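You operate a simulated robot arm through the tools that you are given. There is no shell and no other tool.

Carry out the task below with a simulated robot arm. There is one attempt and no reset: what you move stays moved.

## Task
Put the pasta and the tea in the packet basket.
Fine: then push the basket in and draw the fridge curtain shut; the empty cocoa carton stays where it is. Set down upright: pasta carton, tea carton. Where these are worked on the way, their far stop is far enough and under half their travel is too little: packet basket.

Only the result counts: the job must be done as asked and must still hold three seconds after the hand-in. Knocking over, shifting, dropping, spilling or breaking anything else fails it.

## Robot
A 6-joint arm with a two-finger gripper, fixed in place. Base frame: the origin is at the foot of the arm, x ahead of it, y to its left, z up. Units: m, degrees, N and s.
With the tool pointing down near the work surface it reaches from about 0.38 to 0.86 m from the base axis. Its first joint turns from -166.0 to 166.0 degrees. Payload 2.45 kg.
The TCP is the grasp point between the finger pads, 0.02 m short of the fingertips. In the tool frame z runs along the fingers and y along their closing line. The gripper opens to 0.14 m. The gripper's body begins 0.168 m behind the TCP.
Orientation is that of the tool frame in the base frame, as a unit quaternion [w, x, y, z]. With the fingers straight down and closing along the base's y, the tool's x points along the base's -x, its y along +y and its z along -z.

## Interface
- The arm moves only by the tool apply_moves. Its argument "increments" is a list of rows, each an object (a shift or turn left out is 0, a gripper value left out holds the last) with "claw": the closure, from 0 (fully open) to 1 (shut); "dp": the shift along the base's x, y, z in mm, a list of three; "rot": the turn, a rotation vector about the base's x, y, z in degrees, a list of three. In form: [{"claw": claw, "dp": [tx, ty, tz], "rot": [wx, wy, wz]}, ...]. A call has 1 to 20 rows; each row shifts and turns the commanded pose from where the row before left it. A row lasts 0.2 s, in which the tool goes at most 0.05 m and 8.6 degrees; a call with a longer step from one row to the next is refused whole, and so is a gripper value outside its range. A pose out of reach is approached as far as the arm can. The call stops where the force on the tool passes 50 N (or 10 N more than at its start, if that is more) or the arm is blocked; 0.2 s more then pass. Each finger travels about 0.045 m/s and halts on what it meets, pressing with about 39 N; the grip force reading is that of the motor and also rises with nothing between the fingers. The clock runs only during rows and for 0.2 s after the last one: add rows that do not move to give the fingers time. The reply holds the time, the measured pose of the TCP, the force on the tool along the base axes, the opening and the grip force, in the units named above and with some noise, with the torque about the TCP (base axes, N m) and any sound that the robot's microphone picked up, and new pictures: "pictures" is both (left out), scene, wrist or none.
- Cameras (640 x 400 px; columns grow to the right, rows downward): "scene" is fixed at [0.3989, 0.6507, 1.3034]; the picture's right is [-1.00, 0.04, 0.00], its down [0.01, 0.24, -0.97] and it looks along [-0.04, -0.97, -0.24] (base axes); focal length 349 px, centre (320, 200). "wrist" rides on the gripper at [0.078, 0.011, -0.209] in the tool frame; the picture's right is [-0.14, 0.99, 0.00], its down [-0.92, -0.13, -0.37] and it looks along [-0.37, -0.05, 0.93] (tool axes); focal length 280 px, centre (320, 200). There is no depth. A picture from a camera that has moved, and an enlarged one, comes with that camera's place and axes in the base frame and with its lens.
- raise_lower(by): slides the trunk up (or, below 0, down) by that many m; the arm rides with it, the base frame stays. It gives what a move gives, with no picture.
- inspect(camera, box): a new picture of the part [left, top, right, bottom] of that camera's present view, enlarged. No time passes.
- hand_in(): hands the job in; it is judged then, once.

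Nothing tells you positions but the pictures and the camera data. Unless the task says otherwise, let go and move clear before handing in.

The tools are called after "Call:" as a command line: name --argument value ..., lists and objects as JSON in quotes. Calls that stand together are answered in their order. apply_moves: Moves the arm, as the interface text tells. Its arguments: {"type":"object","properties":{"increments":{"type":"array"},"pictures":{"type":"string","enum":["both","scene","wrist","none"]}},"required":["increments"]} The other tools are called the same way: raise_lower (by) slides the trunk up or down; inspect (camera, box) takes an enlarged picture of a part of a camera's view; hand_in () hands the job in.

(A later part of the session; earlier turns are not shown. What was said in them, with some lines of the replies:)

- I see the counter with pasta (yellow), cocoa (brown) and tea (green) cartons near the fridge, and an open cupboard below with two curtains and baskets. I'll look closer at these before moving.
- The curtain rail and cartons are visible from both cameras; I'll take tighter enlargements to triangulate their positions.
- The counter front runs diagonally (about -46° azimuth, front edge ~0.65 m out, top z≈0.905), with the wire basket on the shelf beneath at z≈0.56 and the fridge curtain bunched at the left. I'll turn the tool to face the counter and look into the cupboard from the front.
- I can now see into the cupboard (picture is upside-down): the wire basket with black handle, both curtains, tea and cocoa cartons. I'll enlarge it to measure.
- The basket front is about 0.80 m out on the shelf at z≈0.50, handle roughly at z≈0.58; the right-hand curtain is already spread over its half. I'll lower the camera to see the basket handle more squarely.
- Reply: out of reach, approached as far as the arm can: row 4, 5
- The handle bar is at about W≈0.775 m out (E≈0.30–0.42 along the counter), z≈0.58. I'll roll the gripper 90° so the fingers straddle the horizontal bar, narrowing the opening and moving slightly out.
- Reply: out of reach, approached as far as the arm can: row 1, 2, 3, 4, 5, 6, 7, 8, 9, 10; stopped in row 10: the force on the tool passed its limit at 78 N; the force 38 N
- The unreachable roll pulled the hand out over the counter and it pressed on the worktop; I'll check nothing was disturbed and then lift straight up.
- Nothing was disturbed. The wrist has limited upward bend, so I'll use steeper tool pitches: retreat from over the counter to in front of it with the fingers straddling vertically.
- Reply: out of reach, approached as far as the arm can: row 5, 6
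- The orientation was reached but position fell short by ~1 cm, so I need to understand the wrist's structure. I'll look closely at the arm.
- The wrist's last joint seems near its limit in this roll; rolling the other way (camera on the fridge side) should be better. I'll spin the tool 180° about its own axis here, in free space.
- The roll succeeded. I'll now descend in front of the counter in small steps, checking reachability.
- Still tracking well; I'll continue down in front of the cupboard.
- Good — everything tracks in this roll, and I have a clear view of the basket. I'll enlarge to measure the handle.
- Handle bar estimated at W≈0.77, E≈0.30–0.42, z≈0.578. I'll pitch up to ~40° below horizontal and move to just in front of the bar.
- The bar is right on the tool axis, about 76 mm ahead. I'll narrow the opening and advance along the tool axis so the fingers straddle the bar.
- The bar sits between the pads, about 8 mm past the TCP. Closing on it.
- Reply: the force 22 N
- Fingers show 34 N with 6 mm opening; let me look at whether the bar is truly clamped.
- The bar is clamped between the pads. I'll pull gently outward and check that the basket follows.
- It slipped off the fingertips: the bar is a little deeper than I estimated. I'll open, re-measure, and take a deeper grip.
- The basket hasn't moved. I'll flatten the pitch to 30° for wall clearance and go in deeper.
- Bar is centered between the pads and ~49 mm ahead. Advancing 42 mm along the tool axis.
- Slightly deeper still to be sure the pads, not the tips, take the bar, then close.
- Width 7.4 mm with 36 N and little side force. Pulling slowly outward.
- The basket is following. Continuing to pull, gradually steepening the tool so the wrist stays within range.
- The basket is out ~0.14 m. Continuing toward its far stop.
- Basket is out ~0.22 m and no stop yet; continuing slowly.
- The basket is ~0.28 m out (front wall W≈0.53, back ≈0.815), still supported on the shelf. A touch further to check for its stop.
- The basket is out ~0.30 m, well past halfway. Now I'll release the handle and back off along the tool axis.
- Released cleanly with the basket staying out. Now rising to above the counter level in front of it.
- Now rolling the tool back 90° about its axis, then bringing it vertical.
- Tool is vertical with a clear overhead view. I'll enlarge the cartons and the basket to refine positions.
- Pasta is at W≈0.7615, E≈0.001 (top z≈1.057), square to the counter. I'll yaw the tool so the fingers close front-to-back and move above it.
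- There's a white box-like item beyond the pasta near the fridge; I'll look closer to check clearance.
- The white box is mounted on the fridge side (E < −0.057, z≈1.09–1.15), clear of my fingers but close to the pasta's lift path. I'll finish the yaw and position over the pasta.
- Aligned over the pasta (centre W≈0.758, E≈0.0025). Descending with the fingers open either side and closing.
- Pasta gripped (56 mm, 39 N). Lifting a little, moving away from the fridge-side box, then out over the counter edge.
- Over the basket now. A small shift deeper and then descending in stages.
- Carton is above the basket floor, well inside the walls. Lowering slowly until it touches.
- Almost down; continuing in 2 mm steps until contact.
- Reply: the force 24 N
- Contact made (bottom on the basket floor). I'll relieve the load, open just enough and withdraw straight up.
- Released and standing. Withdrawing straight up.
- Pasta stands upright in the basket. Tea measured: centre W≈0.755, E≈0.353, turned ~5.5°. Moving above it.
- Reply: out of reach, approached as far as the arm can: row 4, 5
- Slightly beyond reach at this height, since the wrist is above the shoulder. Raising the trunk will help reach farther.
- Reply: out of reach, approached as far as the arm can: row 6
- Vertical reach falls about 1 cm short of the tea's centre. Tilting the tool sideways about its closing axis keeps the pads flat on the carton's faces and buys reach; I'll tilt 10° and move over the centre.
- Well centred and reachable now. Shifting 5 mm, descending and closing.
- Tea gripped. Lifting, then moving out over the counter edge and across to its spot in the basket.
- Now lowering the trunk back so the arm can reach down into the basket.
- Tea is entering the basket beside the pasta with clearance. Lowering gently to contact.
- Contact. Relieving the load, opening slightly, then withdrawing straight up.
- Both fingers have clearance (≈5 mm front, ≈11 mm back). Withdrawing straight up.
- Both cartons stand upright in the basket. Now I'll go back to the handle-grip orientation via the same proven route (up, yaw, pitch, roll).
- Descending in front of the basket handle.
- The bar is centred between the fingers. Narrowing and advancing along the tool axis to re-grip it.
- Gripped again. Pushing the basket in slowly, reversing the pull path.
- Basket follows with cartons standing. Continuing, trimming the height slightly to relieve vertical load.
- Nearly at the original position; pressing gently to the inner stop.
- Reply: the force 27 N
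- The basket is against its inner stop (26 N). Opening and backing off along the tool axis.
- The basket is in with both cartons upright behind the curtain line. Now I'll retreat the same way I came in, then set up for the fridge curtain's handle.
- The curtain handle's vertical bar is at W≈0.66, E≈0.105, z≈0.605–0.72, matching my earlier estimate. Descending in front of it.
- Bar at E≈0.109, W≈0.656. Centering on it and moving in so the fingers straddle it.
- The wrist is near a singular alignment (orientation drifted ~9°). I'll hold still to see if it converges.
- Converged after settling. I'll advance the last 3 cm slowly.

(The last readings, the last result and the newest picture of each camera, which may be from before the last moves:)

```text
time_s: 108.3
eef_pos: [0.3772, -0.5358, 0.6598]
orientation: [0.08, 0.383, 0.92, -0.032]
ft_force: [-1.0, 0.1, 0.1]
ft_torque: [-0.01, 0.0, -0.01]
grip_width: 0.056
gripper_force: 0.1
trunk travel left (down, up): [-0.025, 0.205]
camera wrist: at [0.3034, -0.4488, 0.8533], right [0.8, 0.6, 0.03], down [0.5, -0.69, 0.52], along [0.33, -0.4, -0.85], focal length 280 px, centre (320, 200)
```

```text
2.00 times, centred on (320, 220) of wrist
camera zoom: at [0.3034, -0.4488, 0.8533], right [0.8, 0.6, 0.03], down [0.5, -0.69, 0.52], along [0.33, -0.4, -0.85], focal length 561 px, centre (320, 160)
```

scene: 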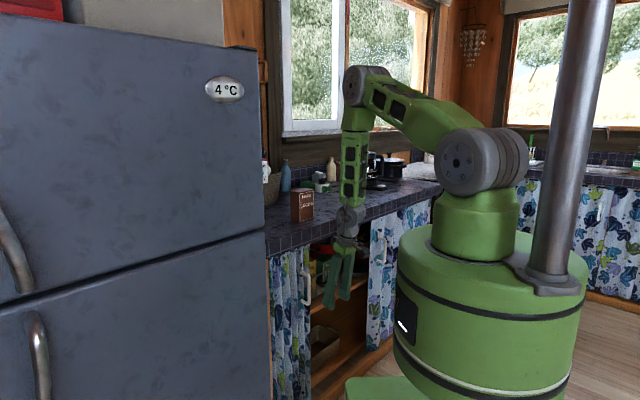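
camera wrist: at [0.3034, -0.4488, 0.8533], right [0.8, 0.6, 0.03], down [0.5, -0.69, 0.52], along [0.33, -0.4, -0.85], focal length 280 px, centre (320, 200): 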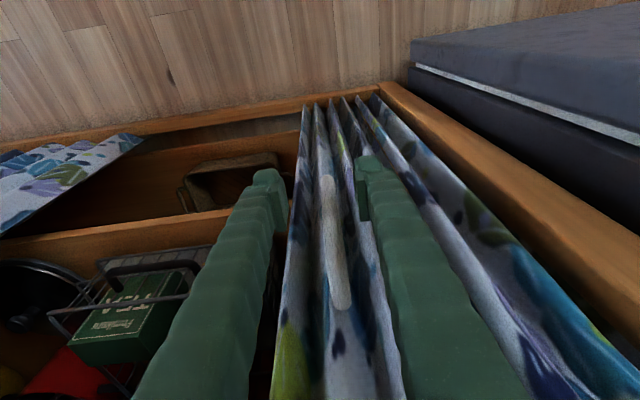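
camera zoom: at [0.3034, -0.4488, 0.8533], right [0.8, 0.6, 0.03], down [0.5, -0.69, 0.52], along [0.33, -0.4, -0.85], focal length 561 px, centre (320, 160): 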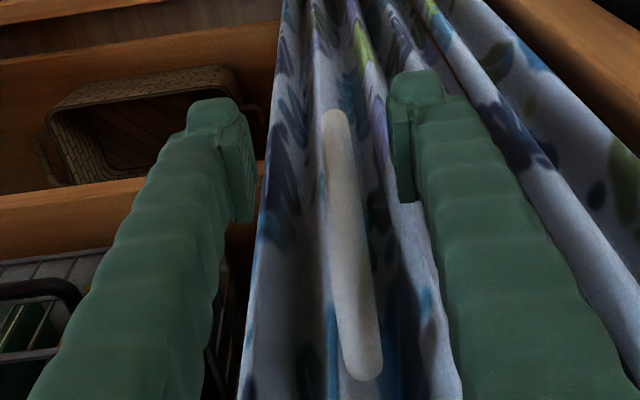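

The bar is between the fingers. A few mm deeper, then close.

Call:
apply_moves --increments '[{"dp": [0.7, -7.7, 0]}, {}, {}, {"claw": 1.0}, {"claw": 1.0}, {"claw": 1.0}, {"claw": 1.0}]' --pictures "wrist"

Call:
inspect --camera "wrist" --box '[220, 120, 420, 320]'

```text
time_s: 109.9
eef_pos: [0.377, -0.5432, 0.6599]
orientation: [0.08, 0.384, 0.919, -0.032]
ft_force: [-1.3, -0.8, -2.3]
ft_torque: [-0.01, 0.02, -0.01]
grip_width: 0.0127
gripper_force: 34.6
trunk travel left (down, up): [-0.025, 0.205]
camera wrist: at [0.3037, -0.4567, 0.8527], right [0.8, 0.6, 0.03], down [0.5, -0.69, 0.52], along [0.33, -0.4, -0.85], focal length 280 px, centre (320, 200)
```

wrist: 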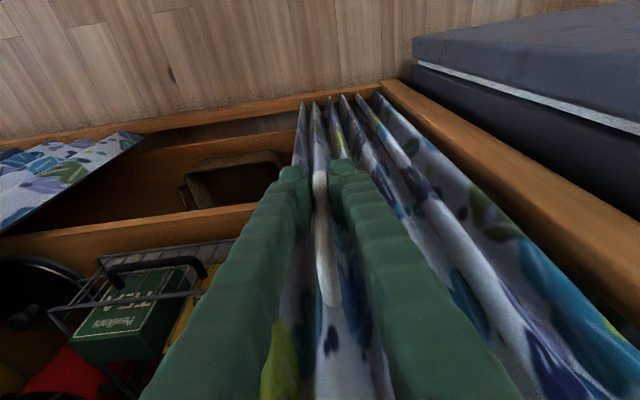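

```text
2.00 times, centred on (320, 220) of wrist
camera zoom: at [0.3037, -0.4567, 0.8527], right [0.8, 0.6, 0.03], down [0.5, -0.69, 0.52], along [0.33, -0.4, -0.85], focal length 561 px, centre (320, 160)
```

zoom: 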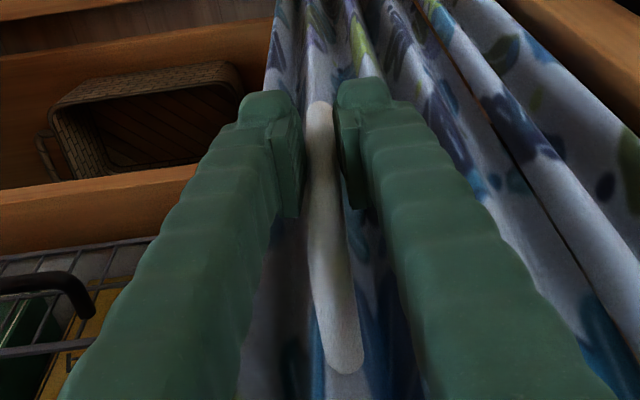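

The handle is gripped (12.7 mm, 35 N). Drawing the curtain along the rail, slowly at first.

Call:
apply_moves --increments '[{"dp": [-3.5, -3.5, 0]}, {"dp": [-5, -5, 0]}, {"dp": [-7, -7, 0]}, {"dp": [-7, -7, 0]}]' --pictures "wrist"

```text
time_s: 110.9
eef_pos: [0.3551, -0.5656, 0.6601]
orientation: [0.081, 0.384, 0.919, -0.032]
ft_force: [1.8, -3.2, -2.5]
ft_torque: [0.02, -0.01, -0.04]
grip_width: 0.0129
gripper_force: 39.6
trunk travel left (down, up): [-0.025, 0.205]
camera wrist: at [0.281, -0.4791, 0.8526], right [0.8, 0.6, 0.03], down [0.5, -0.69, 0.52], along [0.33, -0.4, -0.85], focal length 280 px, centre (320, 200)
```

wrist: 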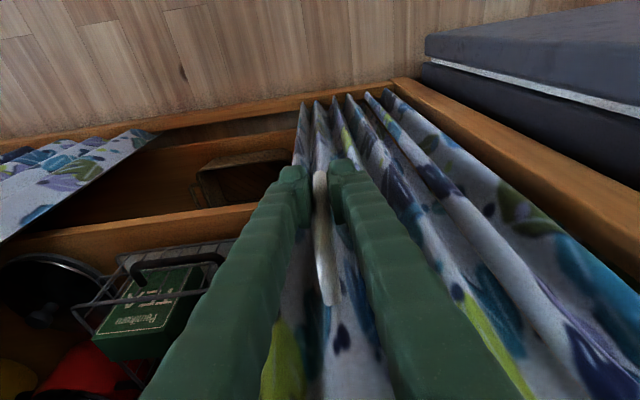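

The curtain slides easily. Continuing.

Call:
apply_moves --increments '[{"dp": [-9, -9, 0]}, {"dp": [-10, -10, 0]}, {"dp": [-10, -10, 0]}, {"dp": [-10, -10, 0]}, {"dp": [-10, -10, 0], "rot": [-1.0, -1.0, 0]}, {"dp": [-10, -10, 0], "rot": [-1.0, -1.0, 0]}, {"dp": [-10, -10, 0], "rot": [-1.0, -1.0, 0]}, {"dp": [-10, -10, 0], "rot": [-1.0, -1.0, 0]}]'

```text
time_s: 112.7
eef_pos: [0.2753, -0.6438, 0.6593]
orientation: [0.126, 0.381, 0.915, -0.05]
ft_force: [6.0, -6.8, -8.2]
ft_torque: [0.09, 0.02, 0.03]
grip_width: 0.0126
gripper_force: 39.8
trunk travel left (down, up): [-0.025, 0.205]
camera wrist: at [0.1886, -0.544, 0.8397], right [0.8, 0.6, 0.04], down [0.46, -0.65, 0.6], along [0.39, -0.46, -0.8], focal length 280 px, centre (320, 200)
```

scene: 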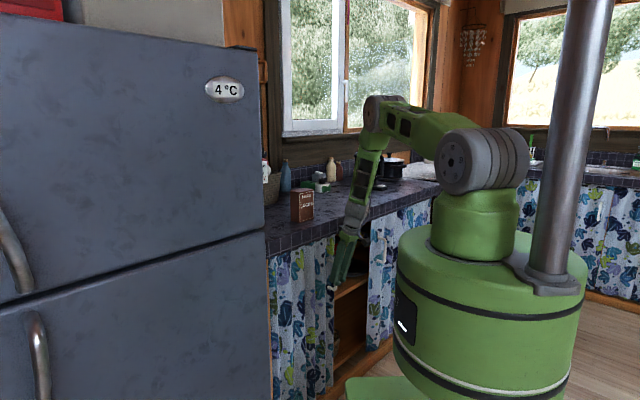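
wrist: 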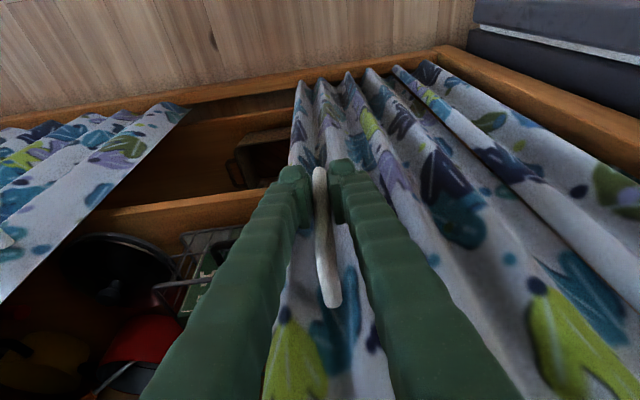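

Call:
apply_moves --increments '[{"dp": [-8.5, -11.5, 0], "rot": [-1.1, -1.1, 0]}, {"dp": [-8.5, -11.5, 0], "rot": [-1.1, -1.1, 0]}, {"dp": [-9.6, -10.4, 0], "rot": [-1.1, -1.1, 0]}, {"dp": [-9.6, -10.4, 0], "rot": [-1.1, -1.1, 0]}, {"dp": [-9.6, -10.4, 0], "rot": [-1.1, -1.1, 0]}, {"dp": [-9.6, -10.4, 0], "rot": [-1.1, -1.1, 0]}, {"dp": [-9.6, -10.4, 0], "rot": [-1.1, -1.1, 0]}]' --pictures "wrist"

```text
time_s: 114.3
eef_pos: [0.207, -0.7148, 0.6573]
orientation: [0.21, 0.377, 0.898, -0.083]
ft_force: [-33.7, 30.8, -15.9]
ft_torque: [0.29, 0.27, -0.01]
grip_width: 0.0126
gripper_force: 39.0
trunk travel left (down, up): [-0.025, 0.205]
camera wrist: at [0.099, -0.5938, 0.811], right [0.79, 0.61, 0.07], down [0.37, -0.57, 0.73], along [0.49, -0.56, -0.67], focal length 280 px, centre (320, 200)
```

wrist: 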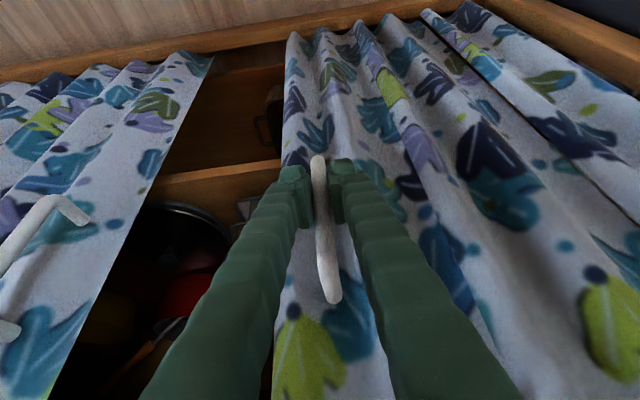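

Side force shows I pushed inward ~5 mm too much; correcting W while continuing to draw.

Call:
apply_moves --increments '[{"dp": [-5.5, 1.5, 0]}, {"dp": [-8.5, -5.5, 0]}, {"dp": [-10, -10, 0], "rot": [-0.7, -0.7, 0]}, {"dp": [-10, -10, 0], "rot": [-0.7, -0.7, 0]}]' --pictures "none"

```text
time_s: 115.3
eef_pos: [0.177, -0.7445, 0.6572]
orientation: [0.226, 0.373, 0.895, -0.091]
ft_force: [9.9, -10.9, -41.7]
ft_torque: [0.12, 0.09, 0.02]
grip_width: 0.013
gripper_force: 39.0
trunk travel left (down, up): [-0.025, 0.205]
```

Vertical load from the pitch change; easing down 4 mm and adjusting W slightly.

Call:
apply_moves --increments '[{"dp": [1, -1, -3]}, {"dp": [-4, -4, -1.5]}, {"dp": [-8, -8, 0]}, {"dp": [-10, -10, 0]}]'

```text
time_s: 116.3
eef_pos: [0.1531, -0.7685, 0.6575]
orientation: [0.229, 0.373, 0.894, -0.093]
ft_force: [-8.9, 7.9, 12.4]
ft_torque: [-0.19, -0.25, 0.05]
grip_width: 0.0127
gripper_force: 39.5
trunk travel left (down, up): [-0.025, 0.205]
camera wrist: at [0.0415, -0.6413, 0.8045], right [0.79, 0.61, 0.07], down [0.35, -0.54, 0.76], along [0.5, -0.58, -0.64], focal length 280 px, centre (320, 200)
```

scene: 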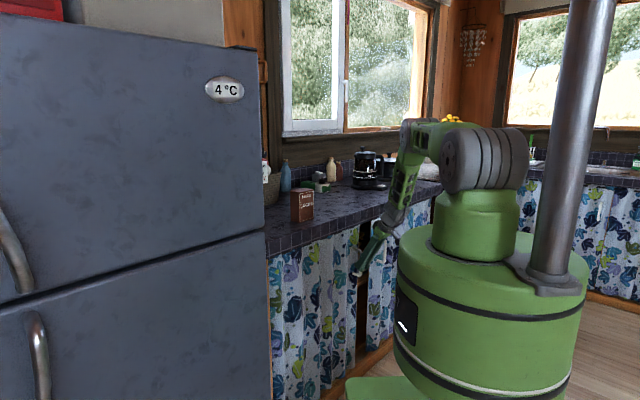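
wrist: 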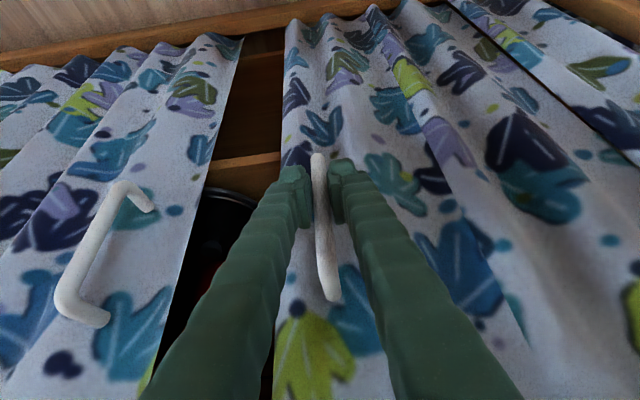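

Nearly closed. Continuing carefully toward the other curtain.

Call:
apply_moves --increments '[{"dp": [-9, -9, 0]}, {"dp": [-10, -10, 0]}, {"dp": [-10, -10, 0]}, {"dp": [-10, -10, 0]}]' --pictures "wrist"

```text
time_s: 117.3
eef_pos: [0.1161, -0.8064, 0.6583]
orientation: [0.228, 0.374, 0.894, -0.094]
ft_force: [-6.2, 4.3, 21.6]
ft_torque: [-0.29, -0.27, 0.0]
grip_width: 0.0127
gripper_force: 39.5
trunk travel left (down, up): [-0.025, 0.205]
camera wrist: at [0.0035, -0.6794, 0.8045], right [0.79, 0.61, 0.07], down [0.35, -0.54, 0.76], along [0.5, -0.58, -0.64], focal length 280 px, centre (320, 200)
```

wrist: 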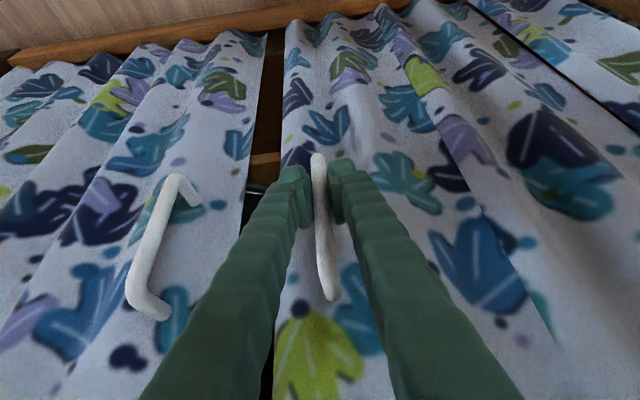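

Call:
apply_moves --increments '[{"dp": [-7, -7, 1]}, {"dp": [-7, -7, 0.5]}, {"dp": [-7, -7, 0], "rot": [-0.7, -0.7, 0]}]' --pictures "wrist"

```text
time_s: 118.1
eef_pos: [0.0948, -0.8281, 0.6588]
orientation: [0.236, 0.372, 0.893, -0.095]
ft_force: [-1.5, 2.2, 16.5]
ft_torque: [-0.06, -0.01, -0.02]
grip_width: 0.0128
gripper_force: 39.1
trunk travel left (down, up): [-0.025, 0.205]
camera wrist: at [-0.019, -0.6987, 0.8015], right [0.79, 0.61, 0.07], down [0.34, -0.53, 0.77], along [0.51, -0.58, -0.63], focal length 280 px, centre (320, 200)
```

wrist: 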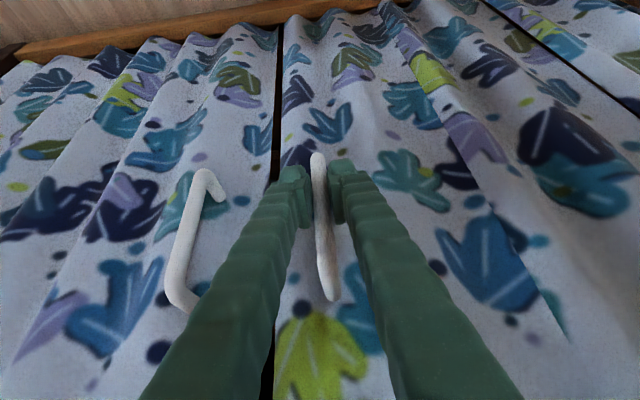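

Only a thin gap is left. Small steps until the stop.

Call:
apply_moves --increments '[{"dp": [-3.5, -3.5, 0]}, {"dp": [-3.5, -3.5, 0]}, {"dp": [-3.5, -3.5, 0]}]' --pictures "wrist"

```text
time_s: 118.9
eef_pos: [0.0884, -0.8322, 0.659]
orientation: [0.237, 0.371, 0.893, -0.091]
ft_force: [19.2, 25.4, 30.6]
ft_torque: [-0.11, -0.44, 0.35]
grip_width: 0.0126
gripper_force: 39.5
trunk travel left (down, up): [-0.025, 0.205]
camera wrist: at [-0.0263, -0.7061, 0.8017], right [0.78, 0.62, 0.08], down [0.34, -0.53, 0.77], along [0.52, -0.58, -0.63], focal length 280 px, centre (320, 200)
```

wrist: 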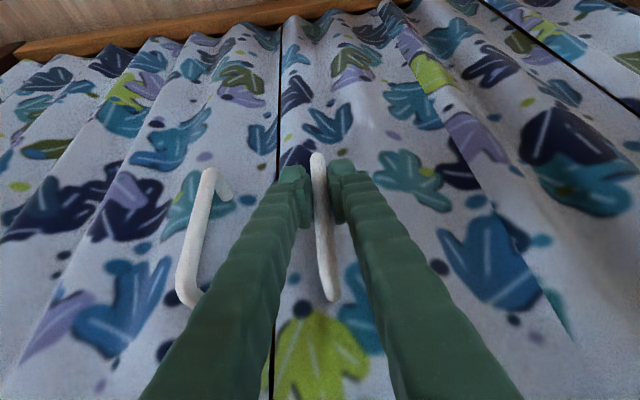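

The curtain is against its stop (≈32 N) with its edge meeting the other curtain. Opening the gripper and backing straight out.

Call:
apply_moves --increments '[{"claw": 0.6}, {"claw": 0.6}, {"claw": 0.6, "dp": [2.8, 2.8, 0]}, {"claw": 0.6}]' --pictures "wrist"

```text
time_s: 119.9
eef_pos: [0.0869, -0.8343, 0.656]
orientation: [0.235, 0.372, 0.893, -0.096]
ft_force: [-1.1, 0.4, -0.2]
ft_torque: [0.02, 0.01, -0.03]
grip_width: 0.056
gripper_force: 0.0
trunk travel left (down, up): [-0.025, 0.205]
camera wrist: at [-0.0269, -0.7068, 0.8005], right [0.79, 0.61, 0.07], down [0.34, -0.53, 0.77], along [0.51, -0.58, -0.63], focal length 280 px, centre (320, 200)
```

wrist: 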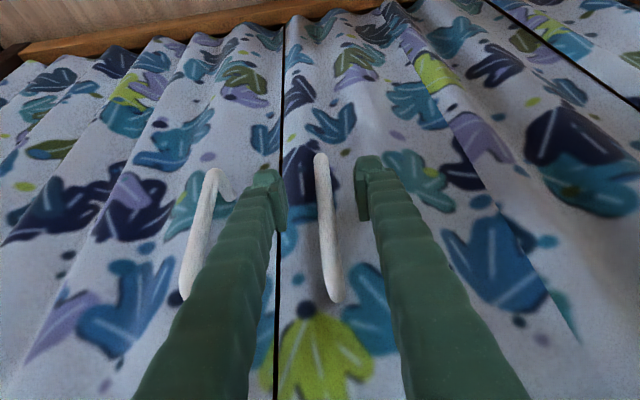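

Released. Backing straight out and then clear.

Call:
apply_moves --increments '[{"dp": [-10, 10, 0]}, {"dp": [-14, 14, 0]}, {"dp": [-17, 17, 0]}, {"dp": [-17, 17, 5]}, {"dp": [-17, 17, 10]}]'

```text
time_s: 121.1
eef_pos: [0.0105, -0.759, 0.6726]
orientation: [0.236, 0.372, 0.893, -0.094]
ft_force: [-0.2, -0.3, -0.9]
ft_torque: [-0.01, 0.0, 0.02]
grip_width: 0.0561
gripper_force: 0.0
trunk travel left (down, up): [-0.025, 0.205]
camera wrist: at [-0.1026, -0.631, 0.8155], right [0.79, 0.61, 0.07], down [0.34, -0.53, 0.77], along [0.51, -0.58, -0.63], focal length 280 px, centre (320, 200)
```

scene: 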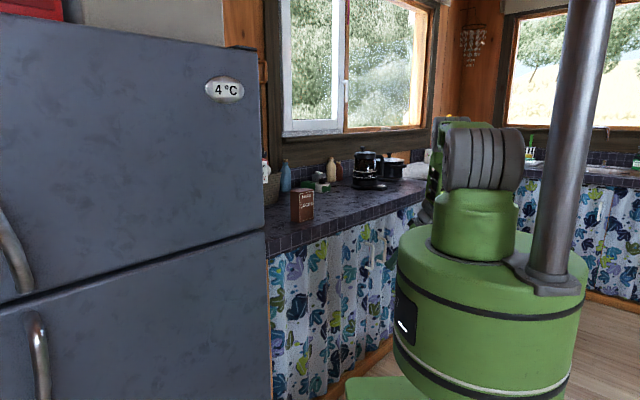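
wrist: 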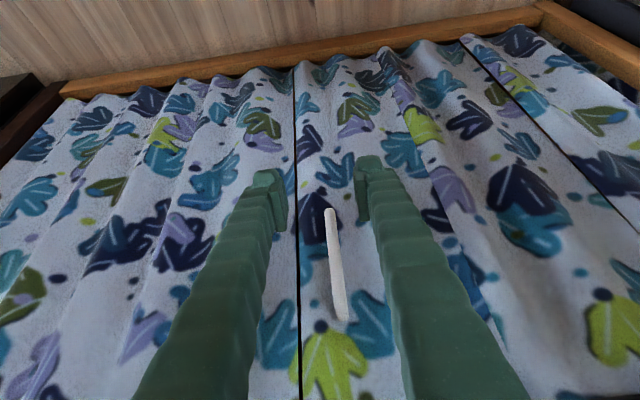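

Call:
inspect --camera "scene" --box '[250, 150, 430, 400]'

Call:
apply_moves --increments '[{"dp": [-10, 20, 35]}, {"dp": [-5, 20, 40]}, {"dp": [0, 10, 40]}, {"dp": [0, 10, 40]}, {"dp": [0, 10, 40]}, {"dp": [0, 0, 40]}, {"dp": [0, 0, 40]}, {"dp": [0, 0, 40]}]'

```text
1.60 times, centred on (340, 275) of scene
camera zoom: at [0.3989, 0.6507, 1.3034], right [-1.0, 0.04, 0.0], down [0.01, 0.24, -0.97], along [-0.04, -0.97, -0.24], focal length 559 px, centre (288, 80)
```

zoom: 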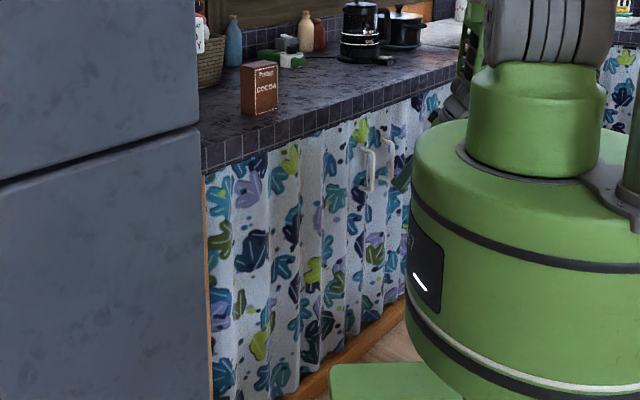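

```text
time_s: 122.9
eef_pos: [-0.0016, -0.6874, 0.9877]
orientation: [0.236, 0.372, 0.893, -0.095]
ft_force: [0.2, 0.6, 0.3]
ft_torque: [-0.01, 0.01, -0.01]
grip_width: 0.0559
gripper_force: 0.0
trunk travel left (down, up): [-0.025, 0.205]
camera wrist: at [-0.1164, -0.5601, 1.1318], right [0.79, 0.61, 0.07], down [0.34, -0.53, 0.77], along [0.51, -0.58, -0.63], focal length 280 px, centre (320, 200)
```

scene: 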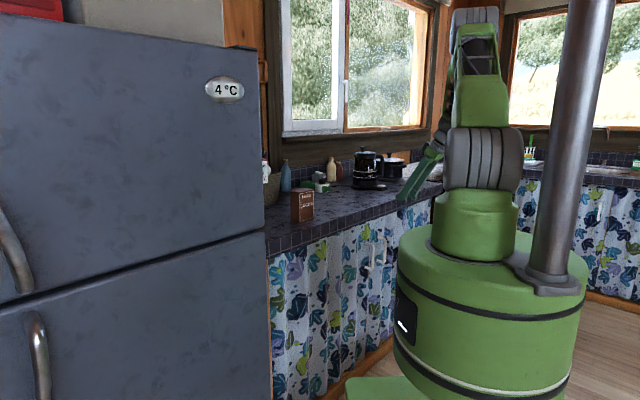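
wrist: 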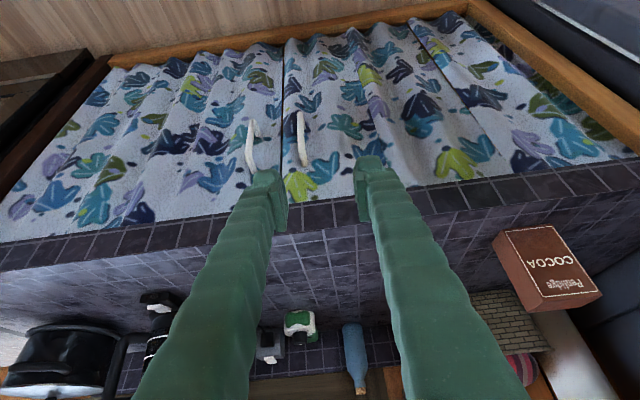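

The curtain is fully drawn to meet its neighbour and the basket is pushed in behind it. Both cartons were upright in the basket when I last saw them. The cocoa stands where it was and the arm is clear, so I'm handing in.

Call:
hand_in

```text
The job is handed in.
```

I put the pasta and tea cartons upright in the wire basket and pushed the basket in until it hit its inner stop. Then I drew the fridge curtain across until it stopped against the other one. The hand-in was accepted, but no verdict came back.

- **Basket:** I took the wire basket on the upper shelf to be the packet basket. I pulled it out about 0.30 m to load it. It had not hit an outer stop, so I don't know its full travel.
- **Cartons:** both were standing after the basket went back in. The curtain now hides them, so I couldn't check again before handing in.
- **Cocoa:** the carton looks to be where it was.
- **Worktop contact:** early on, an out-of-reach move pressed the fingers onto the worktop at about 78 N. I saw nothing moved or damaged there.

The gripper let go and moved clear before the hand-in.
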